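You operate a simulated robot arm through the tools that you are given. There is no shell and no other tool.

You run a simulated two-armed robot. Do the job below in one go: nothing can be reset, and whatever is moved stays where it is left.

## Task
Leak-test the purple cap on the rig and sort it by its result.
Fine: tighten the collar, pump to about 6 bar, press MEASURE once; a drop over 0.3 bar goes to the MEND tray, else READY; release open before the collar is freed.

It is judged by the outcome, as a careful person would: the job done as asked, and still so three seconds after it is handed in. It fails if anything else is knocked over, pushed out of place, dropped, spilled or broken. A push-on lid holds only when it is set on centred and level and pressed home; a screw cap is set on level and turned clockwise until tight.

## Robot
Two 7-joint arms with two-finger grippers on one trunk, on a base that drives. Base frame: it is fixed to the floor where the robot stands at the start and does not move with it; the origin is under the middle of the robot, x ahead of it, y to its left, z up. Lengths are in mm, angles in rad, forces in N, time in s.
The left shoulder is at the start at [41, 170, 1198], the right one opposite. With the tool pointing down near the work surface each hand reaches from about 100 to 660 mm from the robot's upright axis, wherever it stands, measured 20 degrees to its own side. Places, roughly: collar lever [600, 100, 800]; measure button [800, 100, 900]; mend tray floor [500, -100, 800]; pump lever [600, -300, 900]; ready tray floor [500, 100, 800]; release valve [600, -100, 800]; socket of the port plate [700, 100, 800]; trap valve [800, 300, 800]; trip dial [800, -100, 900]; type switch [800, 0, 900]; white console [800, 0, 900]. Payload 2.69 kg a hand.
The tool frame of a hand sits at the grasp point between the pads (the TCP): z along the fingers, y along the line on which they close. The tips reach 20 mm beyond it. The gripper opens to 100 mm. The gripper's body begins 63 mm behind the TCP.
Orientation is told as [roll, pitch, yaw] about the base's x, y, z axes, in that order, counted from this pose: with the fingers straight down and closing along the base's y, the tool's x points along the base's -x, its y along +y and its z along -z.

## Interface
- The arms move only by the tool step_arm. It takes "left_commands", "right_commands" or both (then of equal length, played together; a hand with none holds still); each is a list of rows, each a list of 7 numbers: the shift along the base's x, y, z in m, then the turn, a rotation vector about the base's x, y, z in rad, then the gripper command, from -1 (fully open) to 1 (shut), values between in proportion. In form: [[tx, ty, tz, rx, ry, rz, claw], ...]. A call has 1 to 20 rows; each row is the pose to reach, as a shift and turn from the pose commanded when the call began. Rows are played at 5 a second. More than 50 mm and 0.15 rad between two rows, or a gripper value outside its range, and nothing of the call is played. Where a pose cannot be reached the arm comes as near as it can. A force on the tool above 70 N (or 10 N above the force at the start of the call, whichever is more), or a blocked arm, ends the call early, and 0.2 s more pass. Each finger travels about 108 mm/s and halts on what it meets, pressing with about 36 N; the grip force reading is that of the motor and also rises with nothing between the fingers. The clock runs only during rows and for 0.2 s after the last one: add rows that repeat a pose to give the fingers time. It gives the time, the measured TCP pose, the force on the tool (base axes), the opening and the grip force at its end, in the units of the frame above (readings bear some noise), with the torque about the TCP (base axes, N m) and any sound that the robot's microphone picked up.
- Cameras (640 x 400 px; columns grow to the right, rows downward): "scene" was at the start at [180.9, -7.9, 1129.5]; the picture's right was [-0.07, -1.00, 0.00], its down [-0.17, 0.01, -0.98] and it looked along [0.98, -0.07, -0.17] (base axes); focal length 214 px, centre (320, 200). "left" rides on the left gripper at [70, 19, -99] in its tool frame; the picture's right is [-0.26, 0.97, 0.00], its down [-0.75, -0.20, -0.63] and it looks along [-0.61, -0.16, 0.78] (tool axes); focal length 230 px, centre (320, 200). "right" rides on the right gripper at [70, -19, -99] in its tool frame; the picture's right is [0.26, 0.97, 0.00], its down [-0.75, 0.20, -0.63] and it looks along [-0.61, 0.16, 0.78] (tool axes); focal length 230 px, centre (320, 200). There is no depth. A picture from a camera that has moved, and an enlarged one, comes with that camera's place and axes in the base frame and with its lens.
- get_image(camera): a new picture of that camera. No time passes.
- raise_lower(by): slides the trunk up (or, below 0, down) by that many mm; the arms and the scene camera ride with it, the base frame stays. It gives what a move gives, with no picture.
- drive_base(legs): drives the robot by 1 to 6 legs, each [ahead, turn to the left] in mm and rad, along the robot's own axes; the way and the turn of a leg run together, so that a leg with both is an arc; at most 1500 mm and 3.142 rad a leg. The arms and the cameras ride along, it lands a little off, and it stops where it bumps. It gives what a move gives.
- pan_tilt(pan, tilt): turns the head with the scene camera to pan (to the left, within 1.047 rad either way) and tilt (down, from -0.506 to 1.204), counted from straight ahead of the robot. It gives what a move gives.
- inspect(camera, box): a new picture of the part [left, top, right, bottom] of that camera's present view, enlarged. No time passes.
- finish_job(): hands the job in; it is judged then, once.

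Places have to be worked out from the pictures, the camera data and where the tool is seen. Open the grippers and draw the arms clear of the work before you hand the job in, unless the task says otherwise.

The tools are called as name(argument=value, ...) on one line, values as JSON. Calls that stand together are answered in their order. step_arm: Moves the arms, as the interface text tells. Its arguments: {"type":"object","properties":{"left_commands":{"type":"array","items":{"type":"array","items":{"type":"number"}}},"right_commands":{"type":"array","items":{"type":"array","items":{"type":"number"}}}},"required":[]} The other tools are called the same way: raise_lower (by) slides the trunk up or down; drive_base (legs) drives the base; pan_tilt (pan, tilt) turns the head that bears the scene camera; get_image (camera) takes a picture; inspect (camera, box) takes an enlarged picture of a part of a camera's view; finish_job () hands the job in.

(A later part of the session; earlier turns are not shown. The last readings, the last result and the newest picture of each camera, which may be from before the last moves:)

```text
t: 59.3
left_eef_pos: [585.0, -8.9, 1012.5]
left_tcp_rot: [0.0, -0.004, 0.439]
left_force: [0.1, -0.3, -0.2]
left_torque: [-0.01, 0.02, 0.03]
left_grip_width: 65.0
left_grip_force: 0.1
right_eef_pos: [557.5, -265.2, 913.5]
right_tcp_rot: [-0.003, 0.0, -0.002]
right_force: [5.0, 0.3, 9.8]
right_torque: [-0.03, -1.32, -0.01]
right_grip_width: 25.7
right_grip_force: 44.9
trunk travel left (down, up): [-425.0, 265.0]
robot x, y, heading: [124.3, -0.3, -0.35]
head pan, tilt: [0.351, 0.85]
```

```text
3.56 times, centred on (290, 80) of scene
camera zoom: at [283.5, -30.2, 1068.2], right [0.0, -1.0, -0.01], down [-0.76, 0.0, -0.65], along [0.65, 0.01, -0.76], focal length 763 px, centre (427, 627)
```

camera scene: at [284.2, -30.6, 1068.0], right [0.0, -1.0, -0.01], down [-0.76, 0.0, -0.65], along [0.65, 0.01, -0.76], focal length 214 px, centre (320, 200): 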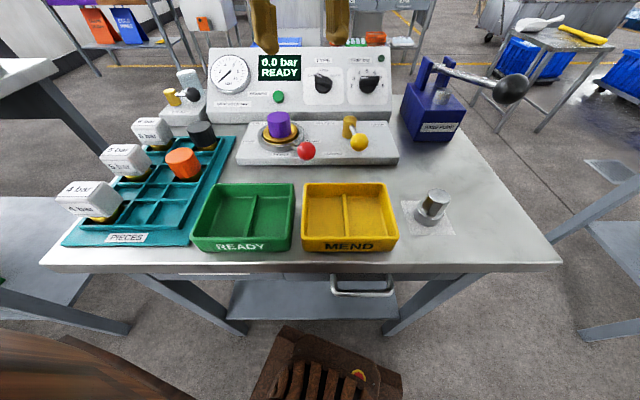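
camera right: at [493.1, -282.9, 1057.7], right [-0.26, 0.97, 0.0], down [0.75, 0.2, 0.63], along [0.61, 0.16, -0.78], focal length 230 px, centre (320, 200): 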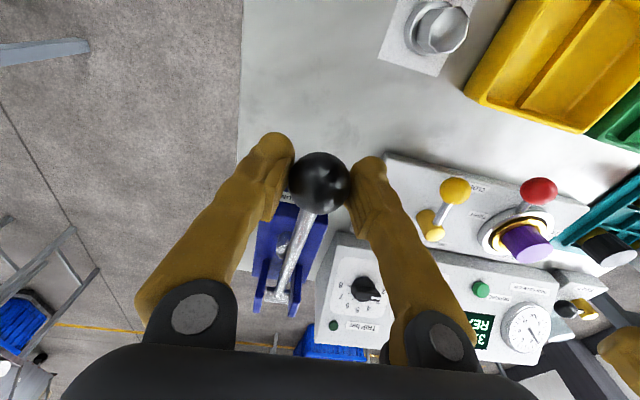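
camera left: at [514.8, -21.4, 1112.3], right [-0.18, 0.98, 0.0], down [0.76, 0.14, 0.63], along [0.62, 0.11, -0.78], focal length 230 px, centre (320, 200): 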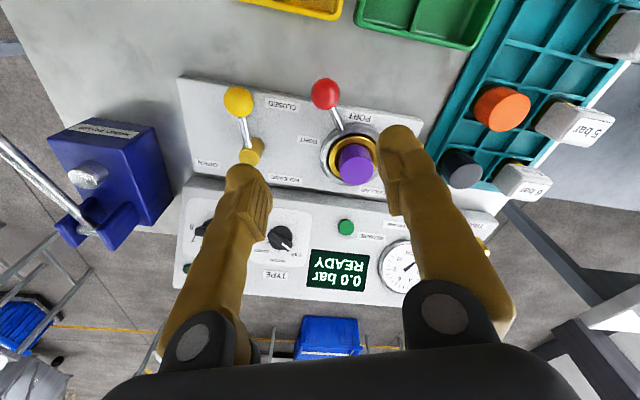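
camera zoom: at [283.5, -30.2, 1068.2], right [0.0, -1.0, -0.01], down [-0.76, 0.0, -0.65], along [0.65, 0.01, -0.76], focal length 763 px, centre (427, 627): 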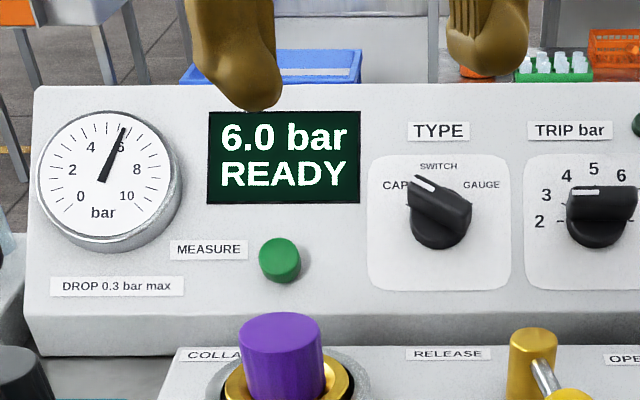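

6.0 bar reached. I open the right hand and lift it off the pump ball without pressing it, leaving the lever where it is.

step_arm(right_commands=[[0.0, 0, 0.0015, 0, 0, 0, 1], [0.0, 0, 0.0015, 0, 0, 0, 0.3], [0.0, 0, 0.0015, 0, 0, 0, -0.4], [0.0, 0, 0.0015, 0, 0, 0, -0.5], [0.0, 0, 0.03, 0, 0, 0, -0.5], [0.0, 0, 0.07, 0, 0, 0, -0.5], [0.0, 0, 0.11, 0, 0, 0, -0.5], [-0.03, 0, 0.15, 0, 0, 0, -0.5], [-0.06, 0, 0.18, 0, 0, 0, -0.5]])

get_image(camera="scene")

inspect(camera="scene", box=[200, 30, 380, 130])

inspect(camera="left", box=[180, 100, 500, 300])

```text
t: 61.3
left_eef_pos: [586.5, -8.9, 1012.9]
left_tcp_rot: [0.0, -0.003, 0.442]
left_force: [-0.3, -0.3, -0.4]
left_torque: [0.0, 0.04, 0.05]
left_grip_width: 65.0
left_grip_force: 0.0
right_eef_pos: [497.1, -264.5, 1091.4]
right_tcp_rot: [-0.003, 0.0, 0.001]
right_force: [-0.3, -0.2, 0.4]
right_torque: [-0.01, 0.03, 0.0]
right_grip_width: 75.0
right_grip_force: 0.0
trunk travel left (down, up): [-425.0, 265.0]
robot x, y, heading: [120.3, 1.2, -0.348]
head pan, tilt: [0.351, 0.85]
```

```text
taken
camera scene: at [282.9, -30.4, 1068.2], right [0.0, -1.0, -0.01], down [-0.76, 0.0, -0.65], along [0.65, 0.01, -0.76], focal length 214 px, centre (320, 200)
```

scene: 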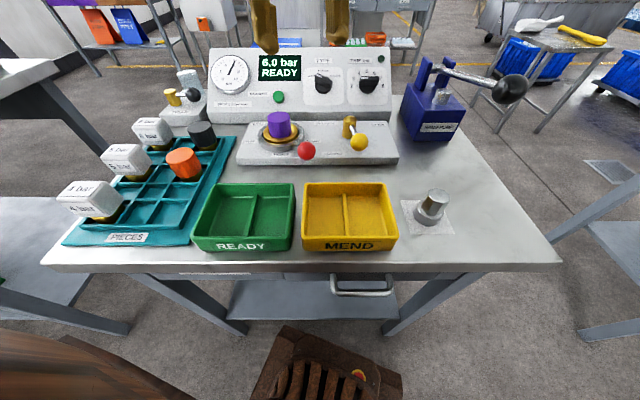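

```text
3.56 times, centred on (290, 80) of scene
camera zoom: at [282.9, -30.4, 1068.2], right [0.0, -1.0, -0.01], down [-0.76, 0.0, -0.65], along [0.65, 0.01, -0.76], focal length 763 px, centre (427, 627)
```

zoom: 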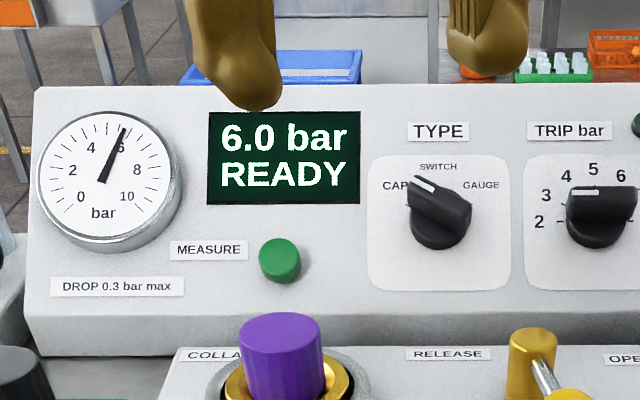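

```text
2.00 times, centred on (340, 200) of left
camera zoom: at [514.2, -21.0, 1112.3], right [-0.18, 0.98, 0.0], down [0.76, 0.14, 0.63], along [0.62, 0.11, -0.78], focal length 460 px, centre (280, 200)
```

zoom: 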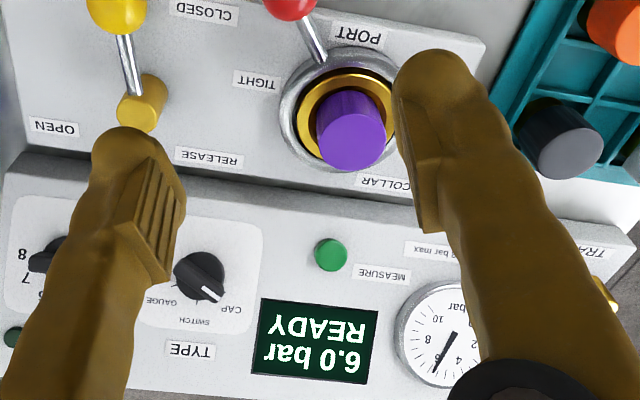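

The pump lever sprang back and 6.0 bar holds. The MEASURE button's face is near [769, 66, 855] on a panel sloped about 33°, so I bring the left hand over with closed fingers, first undoing its yaw.

step_arm(left_commands=[[0.025, 0.015, 0.0, 0, 0, -0.11, 0.5], [0.05, 0.03, 0.0, 0, 0, -0.22, 1], [0.075, 0.045, 0.0, 0, 0, -0.33, 1], [0.1, 0.06, 0.0, 0, 0, -0.442, 1], [0.118, 0.075, 0.0, 0, 0, -0.442, 1], [0.118, 0.075, 0.0, 0, 0, -0.442, 1]])

get_image(camera="left")

inspect(camera="scene", box=[200, 30, 380, 130])

```text
t: 62.7
left_eef_pos: [704.9, 64.7, 1011.5]
left_tcp_rot: [0.0, 0.001, -0.001]
left_force: [0.0, -0.1, -0.1]
left_torque: [0.01, 0.03, -0.01]
left_grip_width: 0.1
left_grip_force: 29.3
right_eef_pos: [498.3, -264.7, 1091.9]
right_tcp_rot: [-0.004, -0.002, -0.001]
right_force: [0.1, 0.0, 0.5]
right_torque: [0.02, 0.0, 0.01]
right_grip_width: 74.9
right_grip_force: 0.1
trunk travel left (down, up): [-425.0, 265.0]
robot x, y, heading: [124.0, 1.3, -0.348]
head pan, tilt: [0.351, 0.85]
```

```text
taken
camera left: at [635.0, 85.0, 1111.6], right [0.26, 0.97, 0.0], down [0.75, -0.2, 0.63], along [0.61, -0.16, -0.78], focal length 230 px, centre (320, 200)
```

left: 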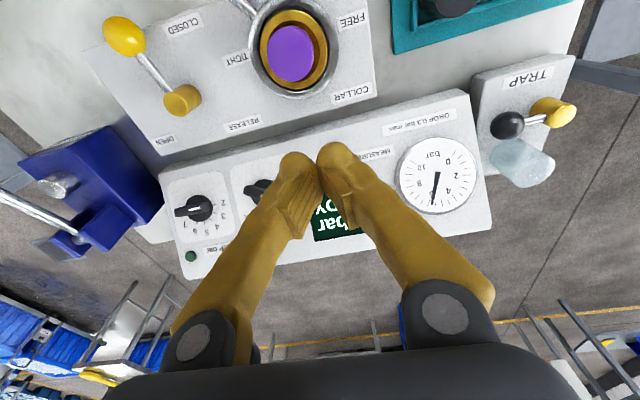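

```text
3.56 times, centred on (290, 80) of scene
camera zoom: at [283.4, -30.7, 1068.1], right [0.0, -1.0, -0.01], down [-0.76, 0.0, -0.65], along [0.65, 0.01, -0.76], focal length 763 px, centre (427, 627)
```

zoom: 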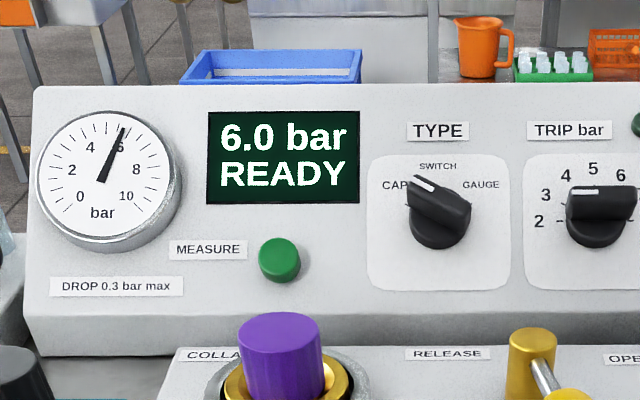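

Now I tilt the tool 0.5 rad to line up with the panel's normal and move to a point about 30 mm off the button.

step_arm(left_commands=[[0.01, 0.001, -0.02, 0, -0.125, 0, 1], [0.02, 0.001, -0.045, 0, -0.25, 0, 1], [0.03, 0.001, -0.07, 0, -0.375, 0, 1], [0.04, 0.001, -0.095, 0, -0.5, 0, 1], [0.04, 0.001, -0.105, 0, -0.5, 0, 1], [0.04, 0.001, -0.105, 0, -0.5, 0, 1]])

get_image(camera="left")

inspect(camera="scene", box=[200, 30, 380, 130])

get_image(camera="right")

```text
t: 64.1
left_eef_pos: [745.5, 65.8, 906.7]
left_tcp_rot: [0.003, -0.5, -0.003]
left_force: [-0.1, -0.1, -0.7]
left_torque: [0.02, -0.01, 0.0]
left_grip_width: 0.0
left_grip_force: 29.9
right_eef_pos: [498.3, -264.0, 1092.8]
right_tcp_rot: [-0.004, 0.0, -0.002]
right_force: [-0.2, -0.1, 0.1]
right_torque: [-0.02, -0.01, 0.03]
right_grip_width: 74.9
right_grip_force: 0.2
trunk travel left (down, up): [-425.0, 265.0]
robot x, y, heading: [121.4, -1.7, -0.35]
head pan, tilt: [0.351, 0.85]
```

```text
taken
camera left: at [635.6, 86.0, 961.2], right [0.23, 0.97, 0.13], down [0.36, -0.2, 0.91], along [0.91, -0.16, -0.39], focal length 230 px, centre (320, 200)
```

left: 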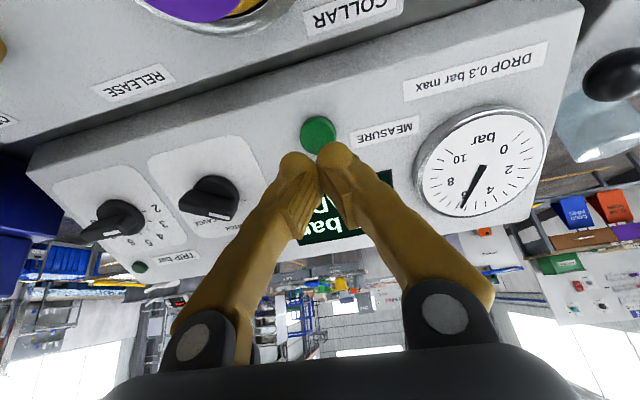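

```text
3.56 times, centred on (290, 80) of scene
camera zoom: at [283.6, -30.6, 1068.1], right [0.0, -1.0, -0.01], down [-0.76, 0.0, -0.65], along [0.65, 0.01, -0.76], focal length 763 px, centre (427, 627)
```

zoom: 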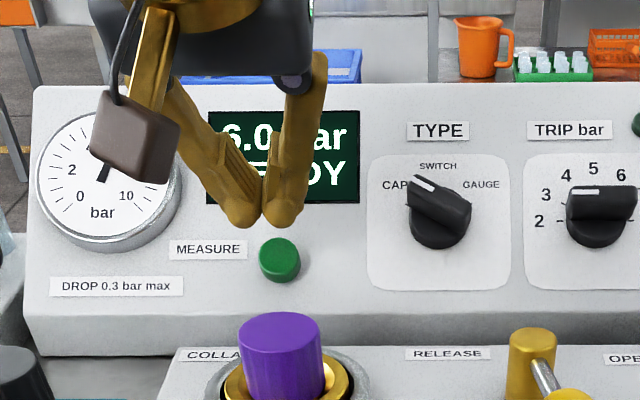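

```text
taken
camera right: at [428.1, -283.3, 1191.3], right [-0.26, 0.97, 0.0], down [0.75, 0.2, 0.63], along [0.61, 0.16, -0.78], focal length 230 px, centre (320, 200)
```

right: 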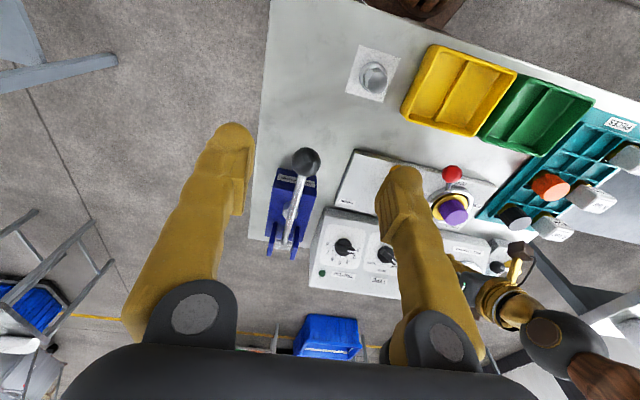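

In the left view the button lies about 8 mm below the tool's axis along the panel, and about 2 mm to the right. I shift to line up and check once more before pressing.

step_arm(left_commands=[[-0.007, -0.0018, -0.004, 0, 0, 0, 1], [0.0, -0.0018, -0.0165, 0, 0, 0, 1], [0.0, -0.0018, -0.0165, 0, 0, 0, 1]])

get_image(camera="left")

inspect(camera="scene", box=[220, 70, 330, 130])

```text
t: 64.9
left_eef_pos: [745.5, 63.7, 891.5]
left_tcp_rot: [0.003, -0.501, -0.003]
left_force: [-0.6, -1.2, 0.2]
left_torque: [-0.01, 0.01, -0.03]
left_grip_width: 0.0
left_grip_force: 29.2
right_eef_pos: [497.9, -264.6, 1092.9]
right_tcp_rot: [-0.003, -0.001, -0.002]
right_force: [-0.1, 0.1, 0.5]
right_torque: [0.02, 0.0, 0.0]
right_grip_width: 74.9
right_grip_force: 0.1
trunk travel left (down, up): [-425.0, 265.0]
robot x, y, heading: [125.5, 3.1, -0.34]
head pan, tilt: [0.351, 0.85]
```

```text
taken
camera left: at [635.1, 84.1, 944.9], right [0.23, 0.97, 0.13], down [0.36, -0.2, 0.91], along [0.91, -0.16, -0.39], focal length 230 px, centre (320, 200)
```

left: 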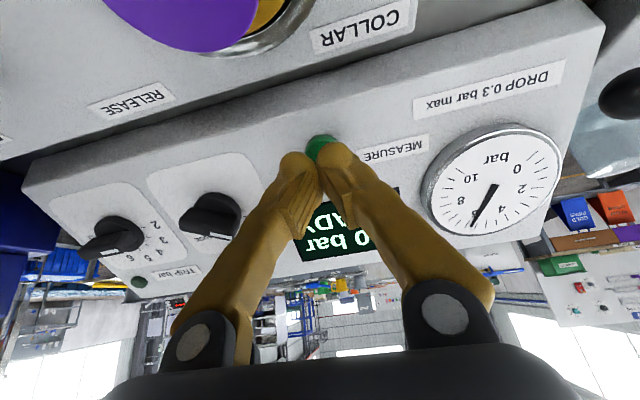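

```text
5.82 times, centred on (275, 100) of scene
camera zoom: at [283.2, -30.5, 1068.2], right [0.0, -1.0, -0.01], down [-0.76, 0.0, -0.65], along [0.65, 0.01, -0.76], focal length 1248 px, centre (582, 782)
```

zoom: 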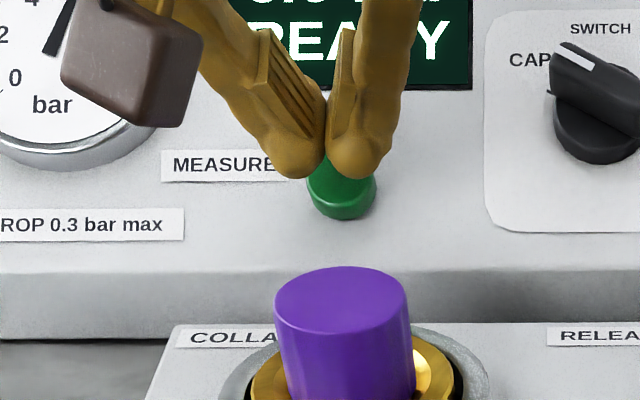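

Aligned in the left view and within a millimetre in the scene view. I advance along the panel normal in small steps, watching for contact.

step_arm(left_commands=[[0.0029, -0.0007, -0.0053, 0, 0, 0, 1], [0.0048, -0.0007, -0.0088, 0, 0, 0, 1], [0.0067, -0.0007, -0.0123, 0, 0, 0, 1], [0.0067, -0.0007, -0.0123, 0, 0, 0, 1]])

inspect(camera="scene", box=[220, 70, 330, 130])

inspect(camera="left", box=[260, 90, 400, 200])

```text
t: 65.9
left_eef_pos: [750.7, 63.7, 879.5]
left_tcp_rot: [0.001, -0.499, -0.001]
left_force: [0.2, 0.6, 1.3]
left_torque: [0.0, 0.03, 0.0]
left_grip_width: 0.2
left_grip_force: 29.5
right_eef_pos: [499.0, -266.1, 1091.0]
right_tcp_rot: [-0.004, -0.001, -0.002]
right_force: [0.6, -0.4, -0.2]
right_torque: [0.0, 0.0, -0.02]
right_grip_width: 75.1
right_grip_force: 0.1
trunk travel left (down, up): [-425.0, 265.0]
robot x, y, heading: [122.0, 2.0, -0.348]
head pan, tilt: [0.351, 0.85]
```

```text
5.82 times, centred on (275, 100) of scene
camera zoom: at [283.6, -30.5, 1068.1], right [0.0, -1.0, -0.01], down [-0.76, 0.0, -0.65], along [0.65, 0.01, -0.76], focal length 1248 px, centre (582, 782)
```

zoom: 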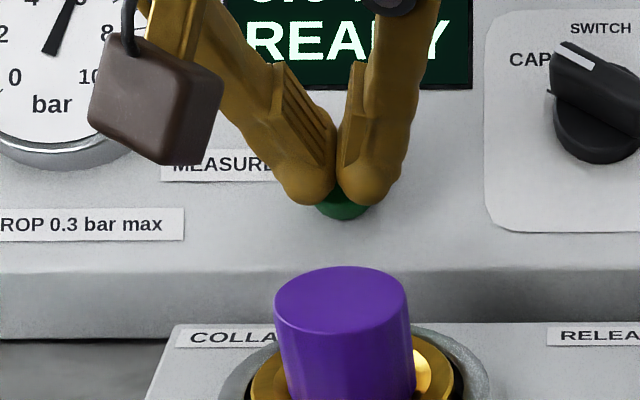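

```text
3.64 times, centred on (330, 145) of left
camera zoom: at [642.1, 83.1, 932.2], right [0.23, 0.97, 0.13], down [0.36, -0.2, 0.91], along [0.91, -0.16, -0.39], focal length 837 px, centre (284, 400)
```

zoom: 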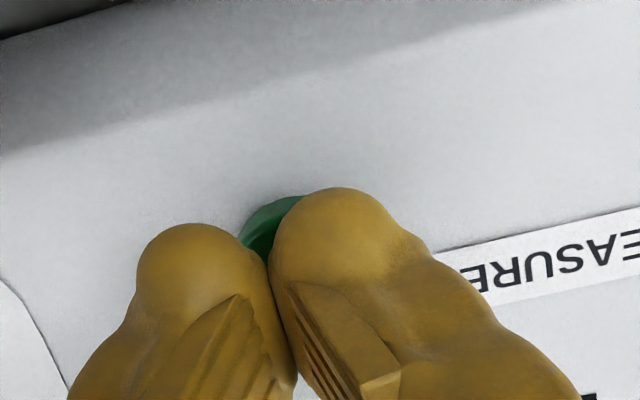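

The fingertips are right over the button. I press further along the normal in 2 mm steps.

step_arm(left_commands=[[0.001, 0, -0.0018, 0, 0, 0, 1], [0.0019, 0, -0.0035, 0, 0, 0, 1], [0.0029, 0, -0.0053, 0, 0, 0, 1]])

inspect(camera="scene", box=[200, 30, 380, 130])

```text
t: 66.7
left_eef_pos: [753.7, 63.6, 874.2]
left_tcp_rot: [0.002, -0.499, -0.002]
left_force: [-1.5, -0.4, -0.4]
left_torque: [-0.04, 0.03, 0.0]
left_grip_width: 0.0
left_grip_force: 29.3
right_eef_pos: [498.5, -265.7, 1091.1]
right_tcp_rot: [-0.003, -0.001, -0.002]
right_force: [-0.3, -0.4, 0.1]
right_torque: [-0.02, 0.03, 0.05]
right_grip_width: 75.0
right_grip_force: 0.1
trunk travel left (down, up): [-425.0, 265.0]
robot x, y, heading: [117.5, 2.5, -0.349]
head pan, tilt: [0.351, 0.85]
```

```text
3.56 times, centred on (290, 80) of scene
camera zoom: at [283.7, -30.5, 1068.1], right [0.0, -1.0, -0.01], down [-0.76, 0.0, -0.65], along [0.65, 0.01, -0.76], focal length 763 px, centre (427, 627)
```

zoom: 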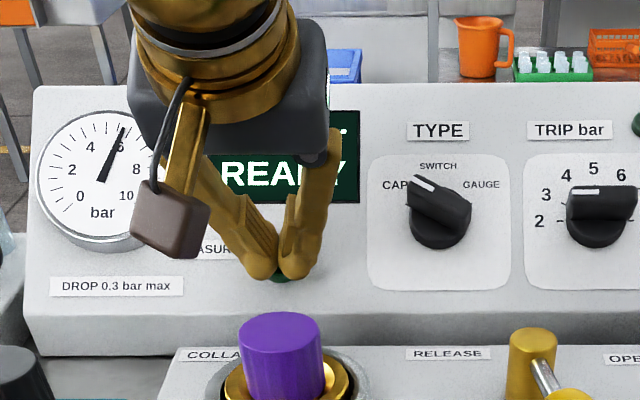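

Still READY and no contact. Another 5 mm in small steps.

step_arm(left_commands=[[0.0007, 0, -0.0013, 0, 0, 0, 1], [0.0014, 0, -0.0026, 0, 0, 0, 1], [0.0024, 0, -0.0044, 0, 0, 0, 1]])

inspect(camera="scene", box=[200, 30, 380, 130])

```text
t: 67.5
left_eef_pos: [757.2, 64.3, 868.4]
left_tcp_rot: [0.001, -0.5, -0.002]
left_force: [-0.1, 0.0, 1.6]
left_torque: [0.02, 0.0, 0.01]
left_grip_width: 5.8
left_grip_force: 29.3
right_eef_pos: [498.4, -264.2, 1091.6]
right_tcp_rot: [-0.003, 0.0, -0.001]
right_force: [-1.1, -0.8, 0.0]
right_torque: [0.01, 0.0, -0.01]
right_grip_width: 75.0
right_grip_force: 0.1
trunk travel left (down, up): [-425.0, 265.0]
robot x, y, heading: [121.8, 0.0, -0.352]
head pan, tilt: [0.351, 0.85]
heard: click
```

```text
3.56 times, centred on (290, 80) of scene
camera zoom: at [283.4, -30.5, 1068.2], right [0.0, -1.0, -0.01], down [-0.76, 0.0, -0.65], along [0.65, 0.01, -0.76], focal length 763 px, centre (427, 627)
```

zoom: 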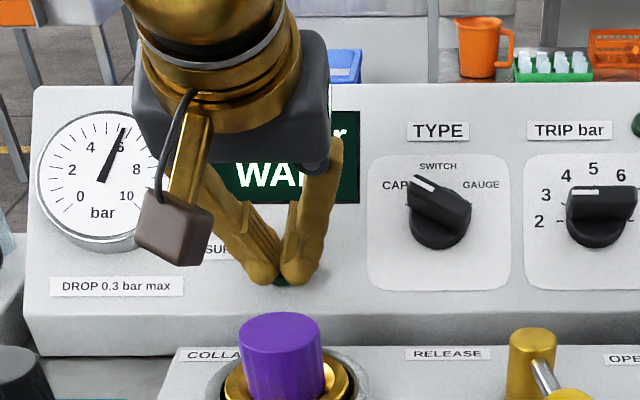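

A click was heard and the display shows WAIT — one press done. I back off straight along the normal and wait for the result.

step_arm(left_commands=[[-0.0144, 0, 0.0263, 0, 0, 0, 1], [-0.0287, 0, 0.0527, 0, 0, 0, 1], [-0.043, 0, 0.08, 0, 0.1, 0, 1], [-0.06, 0, 0.11, 0, 0.2, 0, 1], [-0.08, 0.03, 0.13, 0, 0.3, 0, 1], [-0.1, 0.06, 0.14, 0, 0.4, 0, 1], [-0.12, 0.1, 0.14, 0, 0.5, 0, 1]])

inspect(camera="scene", box=[200, 30, 380, 130])

```text
t: 69.1
left_eef_pos: [636.9, 166.1, 1008.2]
left_tcp_rot: [0.0, 0.0, -0.003]
left_force: [-0.1, 0.5, -0.5]
left_torque: [-0.05, 0.03, 0.0]
left_grip_width: 0.0
left_grip_force: 30.0
right_eef_pos: [497.8, -264.1, 1092.5]
right_tcp_rot: [-0.002, -0.001, -0.001]
right_force: [0.1, 0.5, -0.5]
right_torque: [-0.1, 0.0, -0.01]
right_grip_width: 74.9
right_grip_force: 0.1
trunk travel left (down, up): [-425.0, 265.0]
robot x, y, heading: [123.8, 1.3, -0.354]
head pan, tilt: [0.351, 0.85]
```

```text
3.56 times, centred on (290, 80) of scene
camera zoom: at [283.7, -29.2, 1068.1], right [0.0, -1.0, 0.0], down [-0.76, 0.0, -0.65], along [0.65, 0.01, -0.76], focal length 763 px, centre (427, 627)
```

zoom: 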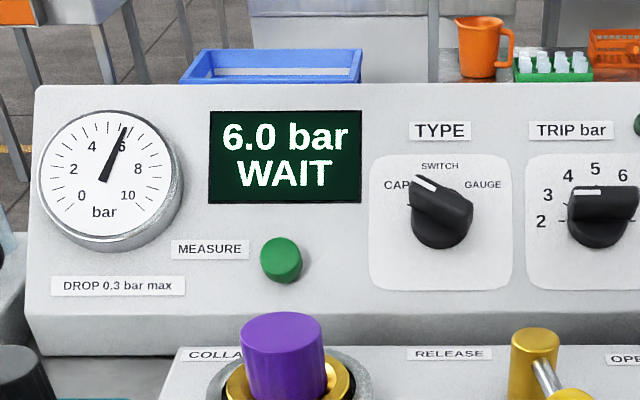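

The display shows 6.0 bar and WAIT. I hold still to let time pass and read again.

step_arm(left_commands=[[0, 0, 0, 0, 0, 0, 0.4], [0, 0, 0, 0, 0, 0, 0.2], [0, 0, 0, 0, 0, 0, 0.2], [0, 0, 0, 0, 0, 0, 0.2], [0, 0, 0, 0, 0, 0, 0.2], [0, 0, 0, 0, 0, 0, 0.2], [0, 0, 0, 0, 0, 0, 0.2], [0, 0, 0, 0, 0, 0, 0.2], [0, 0, 0, 0, 0, 0, 0.2], [0, 0, 0, 0, 0, 0, 0.2], [0, 0, 0, 0, 0, 0, 0.2], [0, 0, 0, 0, 0, 0, 0.2]])

inspect(camera="scene", box=[200, 30, 380, 130])

```text
t: 71.7
left_eef_pos: [637.3, 163.1, 1008.4]
left_tcp_rot: [-0.001, 0.0, 0.0]
left_force: [0.5, 0.5, 0.9]
left_torque: [-0.01, 0.0, 0.03]
left_grip_width: 39.8
left_grip_force: 0.0
right_eef_pos: [497.4, -264.8, 1093.0]
right_tcp_rot: [-0.004, -0.001, -0.003]
right_force: [-0.4, 0.0, 0.2]
right_torque: [0.01, -0.01, 0.0]
right_grip_width: 74.7
right_grip_force: 0.0
trunk travel left (down, up): [-425.0, 265.0]
robot x, y, heading: [124.6, 1.0, -0.348]
head pan, tilt: [0.351, 0.85]
```

```text
3.56 times, centred on (290, 80) of scene
camera zoom: at [283.6, -30.4, 1068.1], right [0.0, -1.0, -0.01], down [-0.76, 0.0, -0.65], along [0.65, 0.01, -0.76], focal length 763 px, centre (427, 627)
```

zoom: 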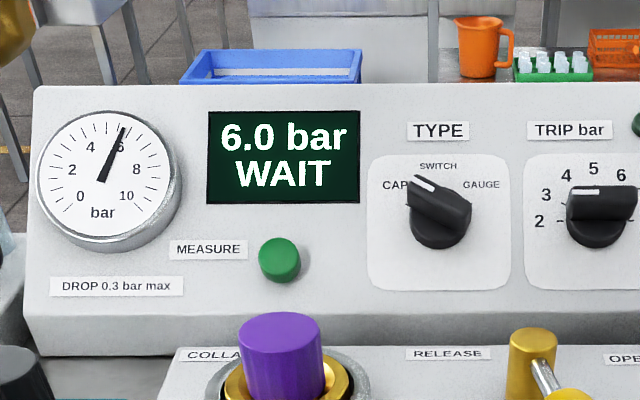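

Still WAIT. I wait another few seconds.

step_arm(left_commands=[[0, 0, 0, 0, 0, 0, 0.2], [0, 0, 0, 0, 0, 0, 0.2], [0, 0, 0, 0, 0, 0, 0.2], [0, 0, 0, 0, 0, 0, 0.2], [0, 0, 0, 0, 0, 0, 0.2], [0, 0, 0, 0, 0, 0, 0.2], [0, 0, 0, 0, 0, 0, 0.2], [0, 0, 0, 0, 0, 0, 0.2], [0, 0, 0, 0, 0, 0, 0.2], [0, 0, 0, 0, 0, 0, 0.2], [0, 0, 0, 0, 0, 0, 0.2], [0, 0, 0, 0, 0, 0, 0.2], [0, 0, 0, 0, 0, 0, 0.2], [0, 0, 0, 0, 0, 0, 0.2], [0, 0, 0, 0, 0, 0, 0.2]])

inspect(camera="scene", box=[200, 30, 380, 130])

```text
t: 74.9
left_eef_pos: [637.3, 163.7, 1008.9]
left_tcp_rot: [0.002, 0.001, -0.001]
left_force: [1.4, 0.6, 0.9]
left_torque: [0.04, 0.0, 0.02]
left_grip_width: 39.8
left_grip_force: 0.1
right_eef_pos: [498.2, -265.3, 1092.4]
right_tcp_rot: [-0.004, -0.001, -0.002]
right_force: [-0.1, -0.5, 0.8]
right_torque: [-0.06, 0.03, 0.0]
right_grip_width: 75.0
right_grip_force: 0.1
trunk travel left (down, up): [-425.0, 265.0]
robot x, y, heading: [129.6, -1.7, -0.353]
head pan, tilt: [0.351, 0.85]
```

```text
3.56 times, centred on (290, 80) of scene
camera zoom: at [283.6, -30.4, 1068.1], right [0.0, -1.0, -0.01], down [-0.76, 0.0, -0.65], along [0.65, 0.01, -0.76], focal length 763 px, centre (427, 627)
```

zoom: 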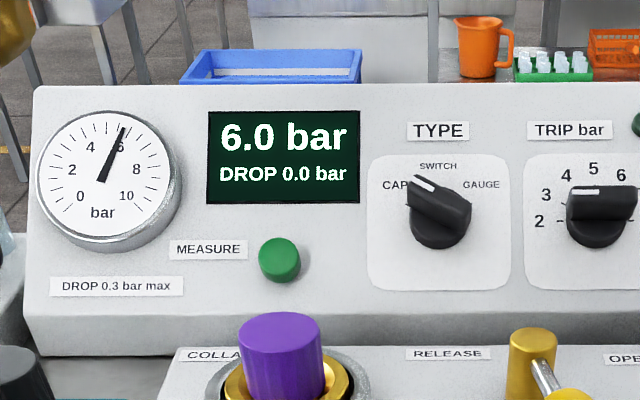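

DROP 0.0 bar at 6.0 bar — within 0.3, so the cap belongs in READY. Next the release valve must be opened; I turn the base another 0.2 rad to the right so the left hand reaches release lever, collar and tray comfortably.

drive_base(legs=[[0, -0.2]])

pan_tilt(pan=0.55, tilt=0.85)

get_image(camera="scene")

get_image(camera="left")

```text
t: 76.1
left_eef_pos: [658.4, 58.7, 1007.9]
left_tcp_rot: [0.002, 0.0, -0.201]
left_force: [0.6, -0.4, -0.9]
left_torque: [-0.01, 0.01, -0.02]
left_grip_width: 40.1
left_grip_force: 0.0
right_eef_pos: [438.0, -334.2, 1091.9]
right_tcp_rot: [-0.003, -0.001, -0.202]
right_force: [0.8, 0.5, -0.7]
right_torque: [0.01, -0.01, 0.0]
right_grip_width: 75.0
right_grip_force: 0.1
trunk travel left (down, up): [-425.0, 265.0]
robot x, y, heading: [124.0, 2.5, -0.543]
head pan, tilt: [0.351, 0.85]
```

```text
t: 76.8
left_eef_pos: [645.1, 68.5, 1014.5]
left_tcp_rot: [-0.006, -0.015, -0.2]
left_force: [-0.7, 0.4, 0.2]
left_torque: [-0.01, -0.01, 0.01]
left_grip_width: 40.3
left_grip_force: 0.0
right_eef_pos: [422.3, -324.6, 1100.3]
right_tcp_rot: [-0.009, -0.015, -0.2]
right_force: [-0.2, 0.1, 0.3]
right_torque: [-0.05, -0.02, 0.04]
right_grip_width: 75.1
right_grip_force: 0.1
trunk travel left (down, up): [-425.0, 265.0]
robot x, y, heading: [122.9, 0.8, -0.548]
head pan, tilt: [0.55, 0.85]
```

```text
taken
camera scene: at [275.5, -45.3, 1068.4], right [0.0, -1.0, -0.01], down [-0.76, 0.0, -0.65], along [0.65, 0.01, -0.76], focal length 214 px, centre (320, 200)
```

scene: 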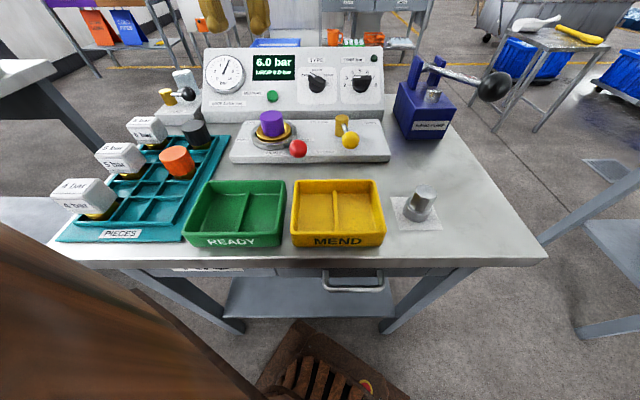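

```text
taken
camera left: at [577.8, 101.7, 1113.9], right [0.44, 0.9, 0.0], down [0.69, -0.34, 0.64], along [0.58, -0.29, -0.77], focal length 230 px, centre (320, 200)
```

left: 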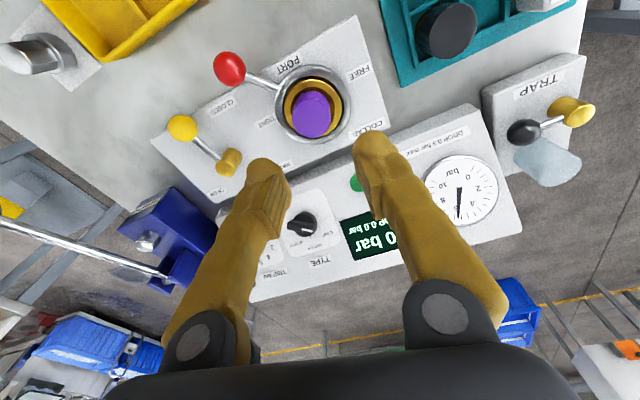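

All stands as before and the display keeps the result. The release ball reads [604.5, -96, 848]; I bring the left hand above it with yaw 0.4 and fingers about 60 mm open.

step_arm(left_commands=[[-0.008, -0.033, -0.01, 0.002, 0.005, 0.12, 0.0], [-0.016, -0.066, -0.02, 0.004, 0.01, 0.24, -0.2], [-0.024, -0.099, -0.03, 0.006, 0.015, 0.36, -0.2], [-0.032, -0.132, -0.04, 0.006, 0.015, 0.48, -0.2], [-0.0405, -0.1648, -0.06, 0.006, 0.015, 0.6, -0.2], [-0.0405, -0.1648, -0.065, 0.006, 0.015, 0.6, -0.2], [-0.0405, -0.1648, -0.065, 0.006, 0.015, 0.6, -0.2]])

get_image(camera="left")

inspect(camera="scene", box=[220, 60, 420, 190])

```text
t: 78.4
left_eef_pos: [603.4, -97.4, 950.2]
left_tcp_rot: [0.004, -0.002, 0.398]
left_force: [0.8, -0.4, -0.3]
left_torque: [0.04, 0.02, 0.03]
left_grip_width: 60.0
left_grip_force: 0.0
right_eef_pos: [423.8, -325.5, 1098.7]
right_tcp_rot: [-0.01, -0.016, -0.201]
right_force: [0.2, 0.0, -0.5]
right_torque: [-0.02, 0.02, 0.0]
right_grip_width: 75.0
right_grip_force: 0.0
trunk travel left (down, up): [-425.0, 265.0]
robot x, y, heading: [122.5, -0.9, -0.551]
head pan, tilt: [0.55, 0.85]
```

```text
taken
camera left: at [532.4, -107.8, 1049.5], right [-0.14, 0.99, 0.0], down [0.77, 0.1, 0.63], along [0.62, 0.09, -0.78], focal length 230 px, centre (320, 200)
```

left: 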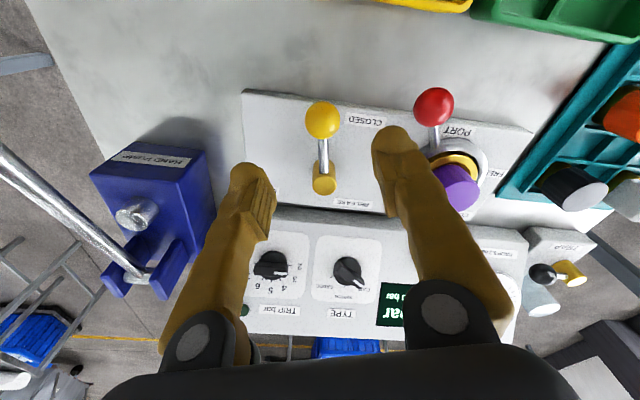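

```text
3.08 times, centred on (320, 125) of scene
camera zoom: at [276.4, -46.2, 1068.2], right [0.0, -1.0, -0.01], down [-0.76, 0.0, -0.65], along [0.65, 0.01, -0.76], focal length 660 px, centre (320, 431)
```

zoom: 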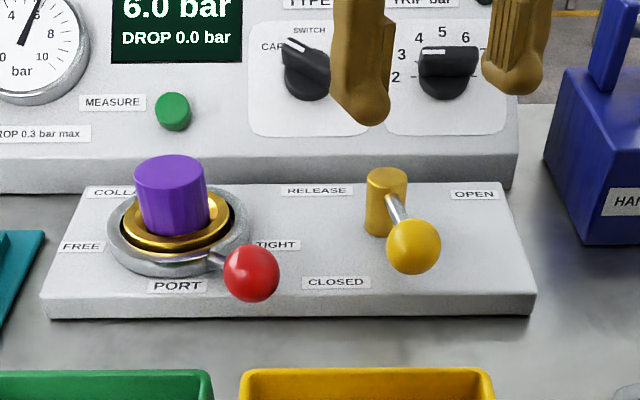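

The ball is between the fingers. I shift 2 mm and descend around it, leaving the fingers about 46 mm apart.

step_arm(left_commands=[[0.001, 0.0015, -0.03, 0, 0, 0, -0.2], [0.001, 0.0015, -0.065, 0, 0, 0, -0.2], [0.001, 0.0015, -0.098, 0, 0, 0, -0.2], [0.001, 0.0015, -0.098, 0, 0, 0, 0.1], [0.001, 0.0015, -0.098, 0, 0, 0, 0.1]])

get_image(camera="left")

```text
t: 79.6
left_eef_pos: [605.7, -97.9, 851.1]
left_tcp_rot: [0.004, -0.002, 0.399]
left_force: [-0.5, 0.0, 0.1]
left_torque: [0.0, 0.02, 0.01]
left_grip_width: 44.8
left_grip_force: 0.0
right_eef_pos: [423.7, -324.3, 1098.4]
right_tcp_rot: [-0.009, -0.016, -0.201]
right_force: [0.1, -0.1, 0.3]
right_torque: [-0.02, 0.01, 0.04]
right_grip_width: 75.0
right_grip_force: 0.0
trunk travel left (down, up): [-425.0, 265.0]
robot x, y, heading: [124.1, 1.3, -0.549]
head pan, tilt: [0.55, 0.85]
```

```text
taken
camera left: at [533.3, -106.1, 951.4], right [-0.14, 0.99, 0.0], down [0.77, 0.1, 0.63], along [0.62, 0.09, -0.78], focal length 230 px, centre (320, 200)
```

left: 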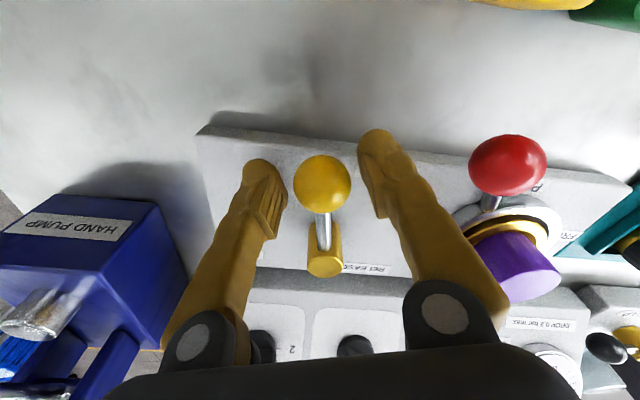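

The release ball is straddled. I swing it about its post at [668.5, -85] toward OPEN, first to about 230°.

step_arm(left_commands=[[0.0029, -0.0106, 0, 0, 0, 0.06, 0.1], [0.0076, -0.0208, 0, 0, 0, 0.12, 0.1], [0.0141, -0.03, 0, 0, 0, 0.18, 0.1], [0.022, -0.0379, 0, 0, 0, 0.24, 0.1], [0.022, -0.0379, 0, 0, 0, 0.24, 0.1]])

inspect(camera="scene", box=[200, 40, 420, 190])

get_image(camera="left")

```text
t: 80.8
left_eef_pos: [628.0, -135.1, 852.3]
left_tcp_rot: [0.003, -0.004, 0.64]
left_force: [0.3, 0.4, -0.6]
left_torque: [0.01, 0.0, -0.04]
left_grip_width: 45.1
left_grip_force: 0.2
right_eef_pos: [422.8, -324.7, 1098.3]
right_tcp_rot: [-0.008, -0.015, -0.201]
right_force: [0.5, 0.6, 0.6]
right_torque: [0.0, 0.04, 0.01]
right_grip_width: 75.0
right_grip_force: 0.1
trunk travel left (down, up): [-425.0, 265.0]
robot x, y, heading: [123.3, 1.6, -0.547]
head pan, tilt: [0.55, 0.85]
```

```text
2.67 times, centred on (310, 115) of scene
camera zoom: at [276.3, -45.8, 1068.3], right [0.0, -1.0, -0.01], down [-0.76, 0.0, -0.65], along [0.65, 0.01, -0.76], focal length 572 px, centre (347, 427)
```

zoom: 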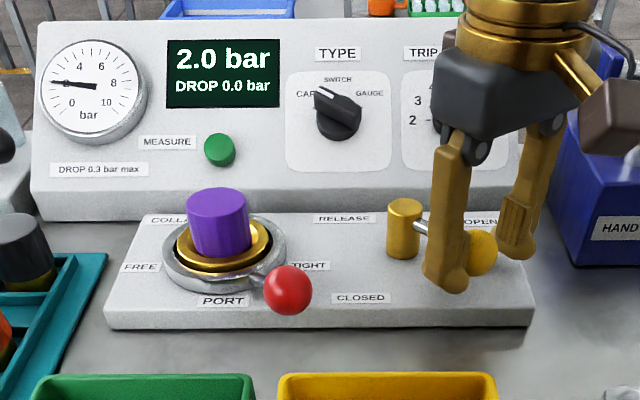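

```text
taken
camera left: at [560.4, -160.7, 951.6], right [-0.37, 0.93, 0.0], down [0.72, 0.28, 0.63], along [0.59, 0.24, -0.78], focal length 230 px, centre (320, 200)
```

left: 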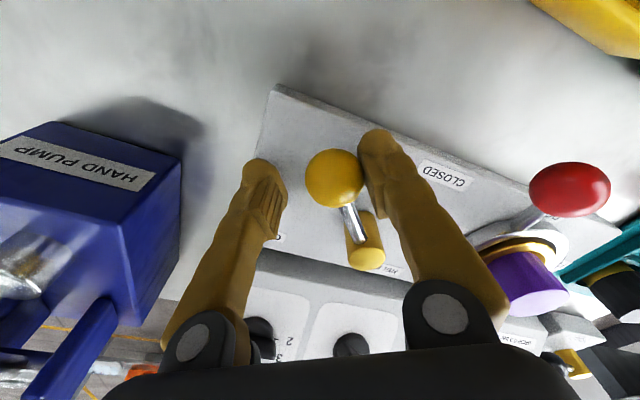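

The pressure is falling (2.0 bar). I continue the swing to its OPEN stop.

step_arm(left_commands=[[0.0045, -0.0035, 0, 0, 0, 0.05, 0.1], [0.0092, -0.0065, 0, 0, 0, 0.1, 0.1], [0.0142, -0.009, 0, 0, 0, 0.15, 0.1], [0.0194, -0.0112, 0, 0, 0, 0.2, 0.1], [0.0248, -0.0128, 0, 0, 0, 0.25, 0.1], [0.0303, -0.0141, 0, 0, 0, 0.3, 0.1], [0.0303, -0.0141, 0, 0, 0, 0.3, 0.1]])

inspect(camera="scene", box=[200, 40, 420, 190])

get_image(camera="left")

```text
t: 82.4
left_eef_pos: [658.1, -147.7, 851.1]
left_tcp_rot: [0.004, -0.003, 0.939]
left_force: [-0.1, 0.4, -1.3]
left_torque: [-0.02, -0.02, -0.01]
left_grip_width: 45.1
left_grip_force: 0.3
right_eef_pos: [423.8, -324.5, 1099.3]
right_tcp_rot: [-0.008, -0.016, -0.201]
right_force: [0.4, -0.1, -0.1]
right_torque: [-0.02, -0.03, 0.0]
right_grip_width: 74.8
right_grip_force: 0.1
trunk travel left (down, up): [-425.0, 265.0]
robot x, y, heading: [122.4, 3.0, -0.548]
head pan, tilt: [0.55, 0.85]
```

```text
2.67 times, centred on (310, 115) of scene
camera zoom: at [276.4, -45.8, 1068.2], right [0.0, -1.0, -0.01], down [-0.76, 0.0, -0.65], along [0.65, 0.01, -0.76], focal length 572 px, centre (347, 427)
```

zoom: 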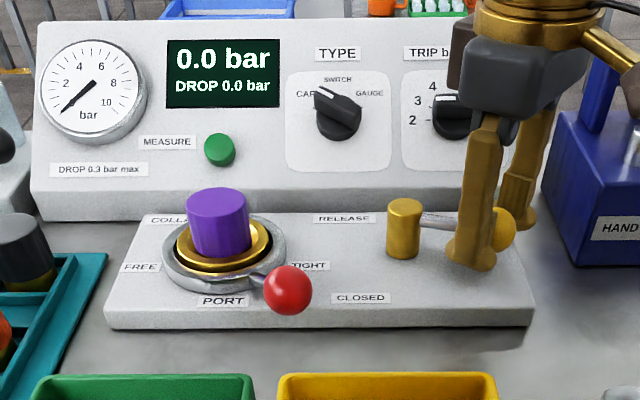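

```text
taken
camera left: at [602.1, -193.3, 951.1], right [-0.63, 0.78, 0.01], down [0.6, 0.48, 0.63], along [0.49, 0.4, -0.78], focal length 230 px, centre (320, 200)
```

left: 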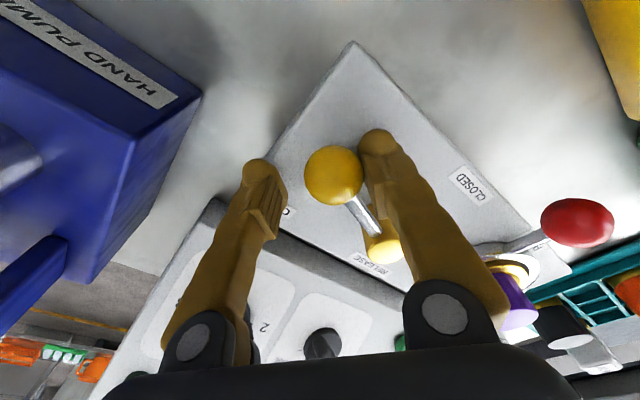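

0.0 bar now. I push gently a few millimetres more to make sure the lever is at its OPEN stop.

step_arm(left_commands=[[0.0025, -0.0004, 0, 0, 0, 0.03, 0.1], [0.005, -0.0007, 0, 0, 0, 0.06, 0.1], [0.0075, -0.001, 0, 0, 0, 0.06, 0.1], [0.0075, -0.001, 0, 0, 0, 0.06, 0.1]])

```text
t: 83.4
left_eef_pos: [667.2, -148.8, 851.8]
left_tcp_rot: [0.004, -0.006, 1.0]
left_force: [0.5, 0.8, 0.3]
left_torque: [0.02, 0.0, -0.03]
left_grip_width: 45.2
left_grip_force: 0.0
right_eef_pos: [423.6, -324.8, 1098.6]
right_tcp_rot: [-0.01, -0.016, -0.2]
right_force: [-0.5, -0.1, 0.6]
right_torque: [-0.01, 0.0, 0.0]
right_grip_width: 75.3
right_grip_force: 0.1
trunk travel left (down, up): [-425.0, 265.0]
robot x, y, heading: [122.0, -0.7, -0.549]
head pan, tilt: [0.55, 0.85]
```

inspect(camera="scene", box=[300, 80, 420, 170])

get_image(camera="left")

```text
4.44 times, centred on (360, 125) of scene
camera zoom: at [276.4, -45.8, 1068.2], right [0.0, -1.0, -0.01], down [-0.76, 0.0, -0.65], along [0.65, 0.01, -0.76], focal length 953 px, centre (142, 533)
```

zoom: 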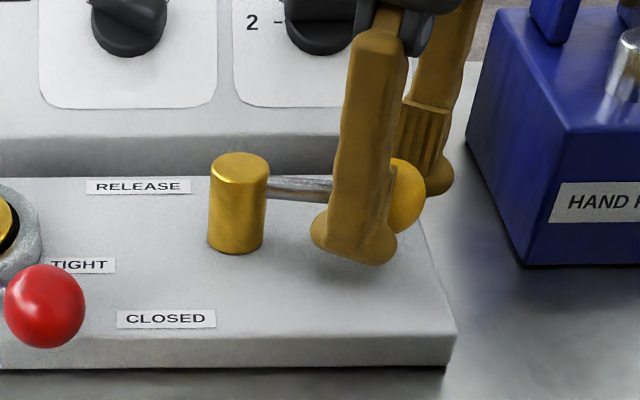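

```text
taken
camera left: at [612.6, -197.6, 950.9], right [-0.67, 0.74, 0.0], down [0.57, 0.52, 0.63], along [0.47, 0.43, -0.77], focal length 230 px, centre (320, 200)
```

left: 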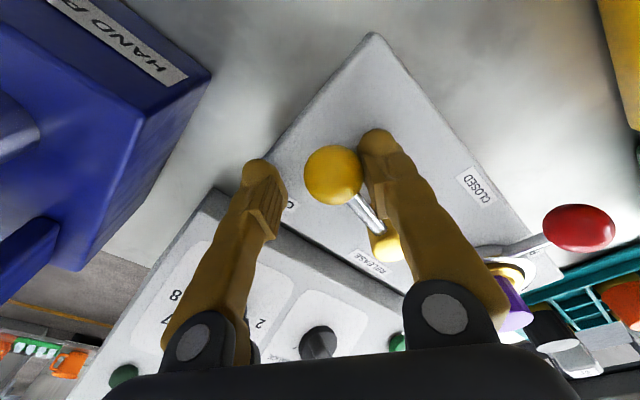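

The lever is at about 263° and still loose. I nudge a little further to find the stop.

step_arm(left_commands=[[0.002, 0.0, 0, 0, 0, 0, 0.1], [0.004, 0.0002, 0, 0, 0, 0.0, 0.1], [0.006, 0.0004, 0, 0, 0, 0.0, 0.1], [0.006, 0.0004, 0, 0, 0, 0.0, 0.1]])

inspect(camera="scene", box=[300, 80, 420, 170])

```text
t: 84.4
left_eef_pos: [671.7, -149.2, 851.9]
left_tcp_rot: [0.004, -0.004, 1.0]
left_force: [-1.1, 0.9, 0.4]
left_torque: [0.0, 0.0, -0.01]
left_grip_width: 45.2
left_grip_force: 0.1
right_eef_pos: [423.3, -325.0, 1098.8]
right_tcp_rot: [-0.009, -0.017, -0.2]
right_force: [-0.1, -0.2, -0.2]
right_torque: [0.01, -0.01, -0.03]
right_grip_width: 75.1
right_grip_force: 0.1
trunk travel left (down, up): [-425.0, 265.0]
robot x, y, heading: [123.0, 0.2, -0.546]
head pan, tilt: [0.55, 0.85]
```

```text
4.44 times, centred on (360, 125) of scene
camera zoom: at [276.4, -45.9, 1068.2], right [0.0, -1.0, -0.01], down [-0.76, 0.0, -0.65], along [0.65, 0.01, -0.76], focal length 953 px, centre (142, 533)
```

zoom: 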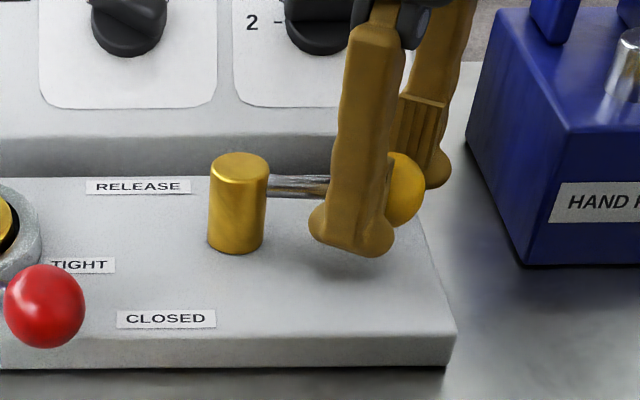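

It is at about 268° and still moving freely; one more small nudge while there is room before the console.

step_arm(left_commands=[[0.0025, 0.0004, 0, 0, 0, 0, 0.1], [0.005, 0.0009, 0, 0, 0, 0.0, 0.1], [0.005, 0.0009, 0, 0, 0, 0.0, 0.1]])

inspect(camera="scene", box=[300, 80, 420, 170])

```text
t: 85.2
left_eef_pos: [677.7, -149.3, 851.0]
left_tcp_rot: [0.004, -0.002, 1.002]
left_force: [-0.4, -1.0, 0.3]
left_torque: [0.0, 0.0, 0.03]
left_grip_width: 45.2
left_grip_force: 0.1
right_eef_pos: [424.2, -326.0, 1099.4]
right_tcp_rot: [-0.007, -0.016, -0.2]
right_force: [-0.3, 0.2, 0.0]
right_torque: [0.03, -0.01, 0.02]
right_grip_width: 75.1
right_grip_force: 0.0
trunk travel left (down, up): [-425.0, 265.0]
robot x, y, heading: [123.1, 3.2, -0.547]
head pan, tilt: [0.55, 0.85]
```

```text
4.44 times, centred on (360, 125) of scene
camera zoom: at [276.4, -45.9, 1068.2], right [0.0, -1.0, -0.01], down [-0.76, 0.0, -0.65], along [0.65, 0.01, -0.76], focal length 953 px, centre (142, 533)
```

zoom: 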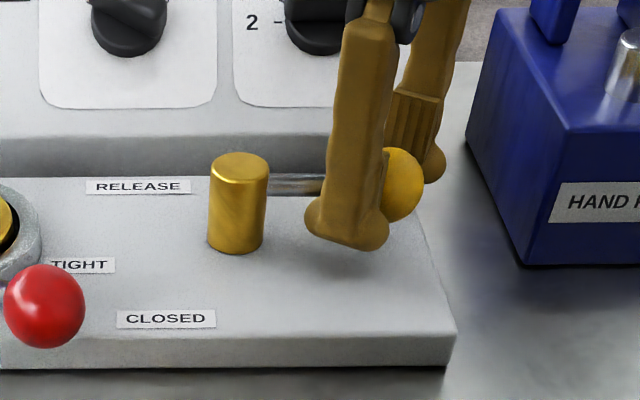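

The release lever is now about 80° from closed with 0.0 bar; that is well open. I free the fingers, lift the hand and turn it back.

step_arm(left_commands=[[-0.005, 0.0, 0, 0, 0, 0, 0.0], [-0.005, 0.0, 0.0, 0, 0, 0, -0.2], [-0.005, 0.0, 0.03, 0, 0, 0, -0.2], [-0.005, 0.0, 0.07, 0, 0, 0.0, -0.2], [-0.005, 0.0, 0.11, 0, 0, -0.1, -0.2], [-0.02, 0.02, 0.13, 0, 0, -0.2, -0.2], [-0.04, 0.05, 0.13, 0, 0, -0.3, -0.2], [-0.06, 0.09, 0.13, 0, 0, -0.4, -0.2], [-0.08, 0.13, 0.13, 0, 0, -0.5, -0.2]])

inspect(camera="scene", box=[200, 40, 420, 190])

get_image(camera="left")

```text
t: 87.2
left_eef_pos: [595.3, -18.1, 982.6]
left_tcp_rot: [0.002, -0.002, 0.497]
left_force: [-0.2, 0.2, 0.5]
left_torque: [0.02, 0.01, -0.01]
left_grip_width: 60.2
left_grip_force: 0.0
right_eef_pos: [424.6, -323.6, 1100.1]
right_tcp_rot: [-0.009, -0.015, -0.201]
right_force: [0.2, 0.4, -0.3]
right_torque: [0.0, 0.01, 0.03]
right_grip_width: 74.7
right_grip_force: 0.1
trunk travel left (down, up): [-425.0, 265.0]
robot x, y, heading: [120.9, 2.9, -0.544]
head pan, tilt: [0.55, 0.85]
```

```text
2.67 times, centred on (310, 115) of scene
camera zoom: at [276.3, -45.1, 1068.3], right [0.0, -1.0, -0.01], down [-0.76, 0.0, -0.65], along [0.65, 0.01, -0.76], focal length 572 px, centre (347, 427)
```

zoom: 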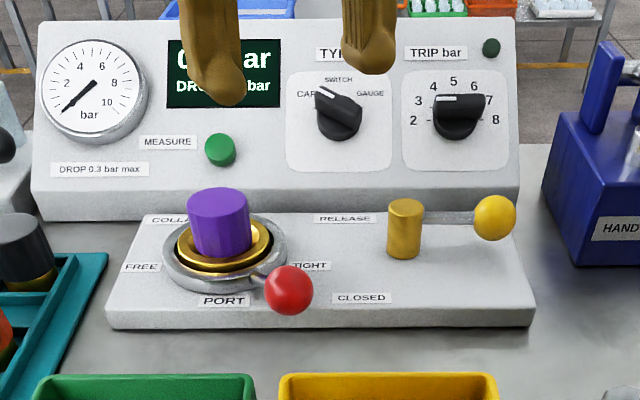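

```text
taken
camera left: at [525.5, -33.3, 1082.3], right [-0.23, 0.97, 0.0], down [0.76, 0.18, 0.63], along [0.61, 0.15, -0.78], focal length 230 px, centre (320, 200)
```

left: 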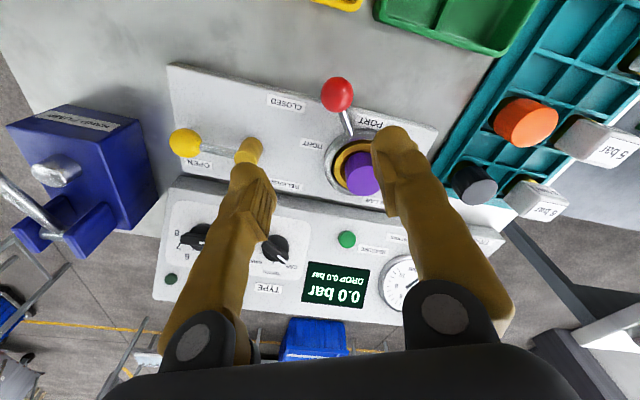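

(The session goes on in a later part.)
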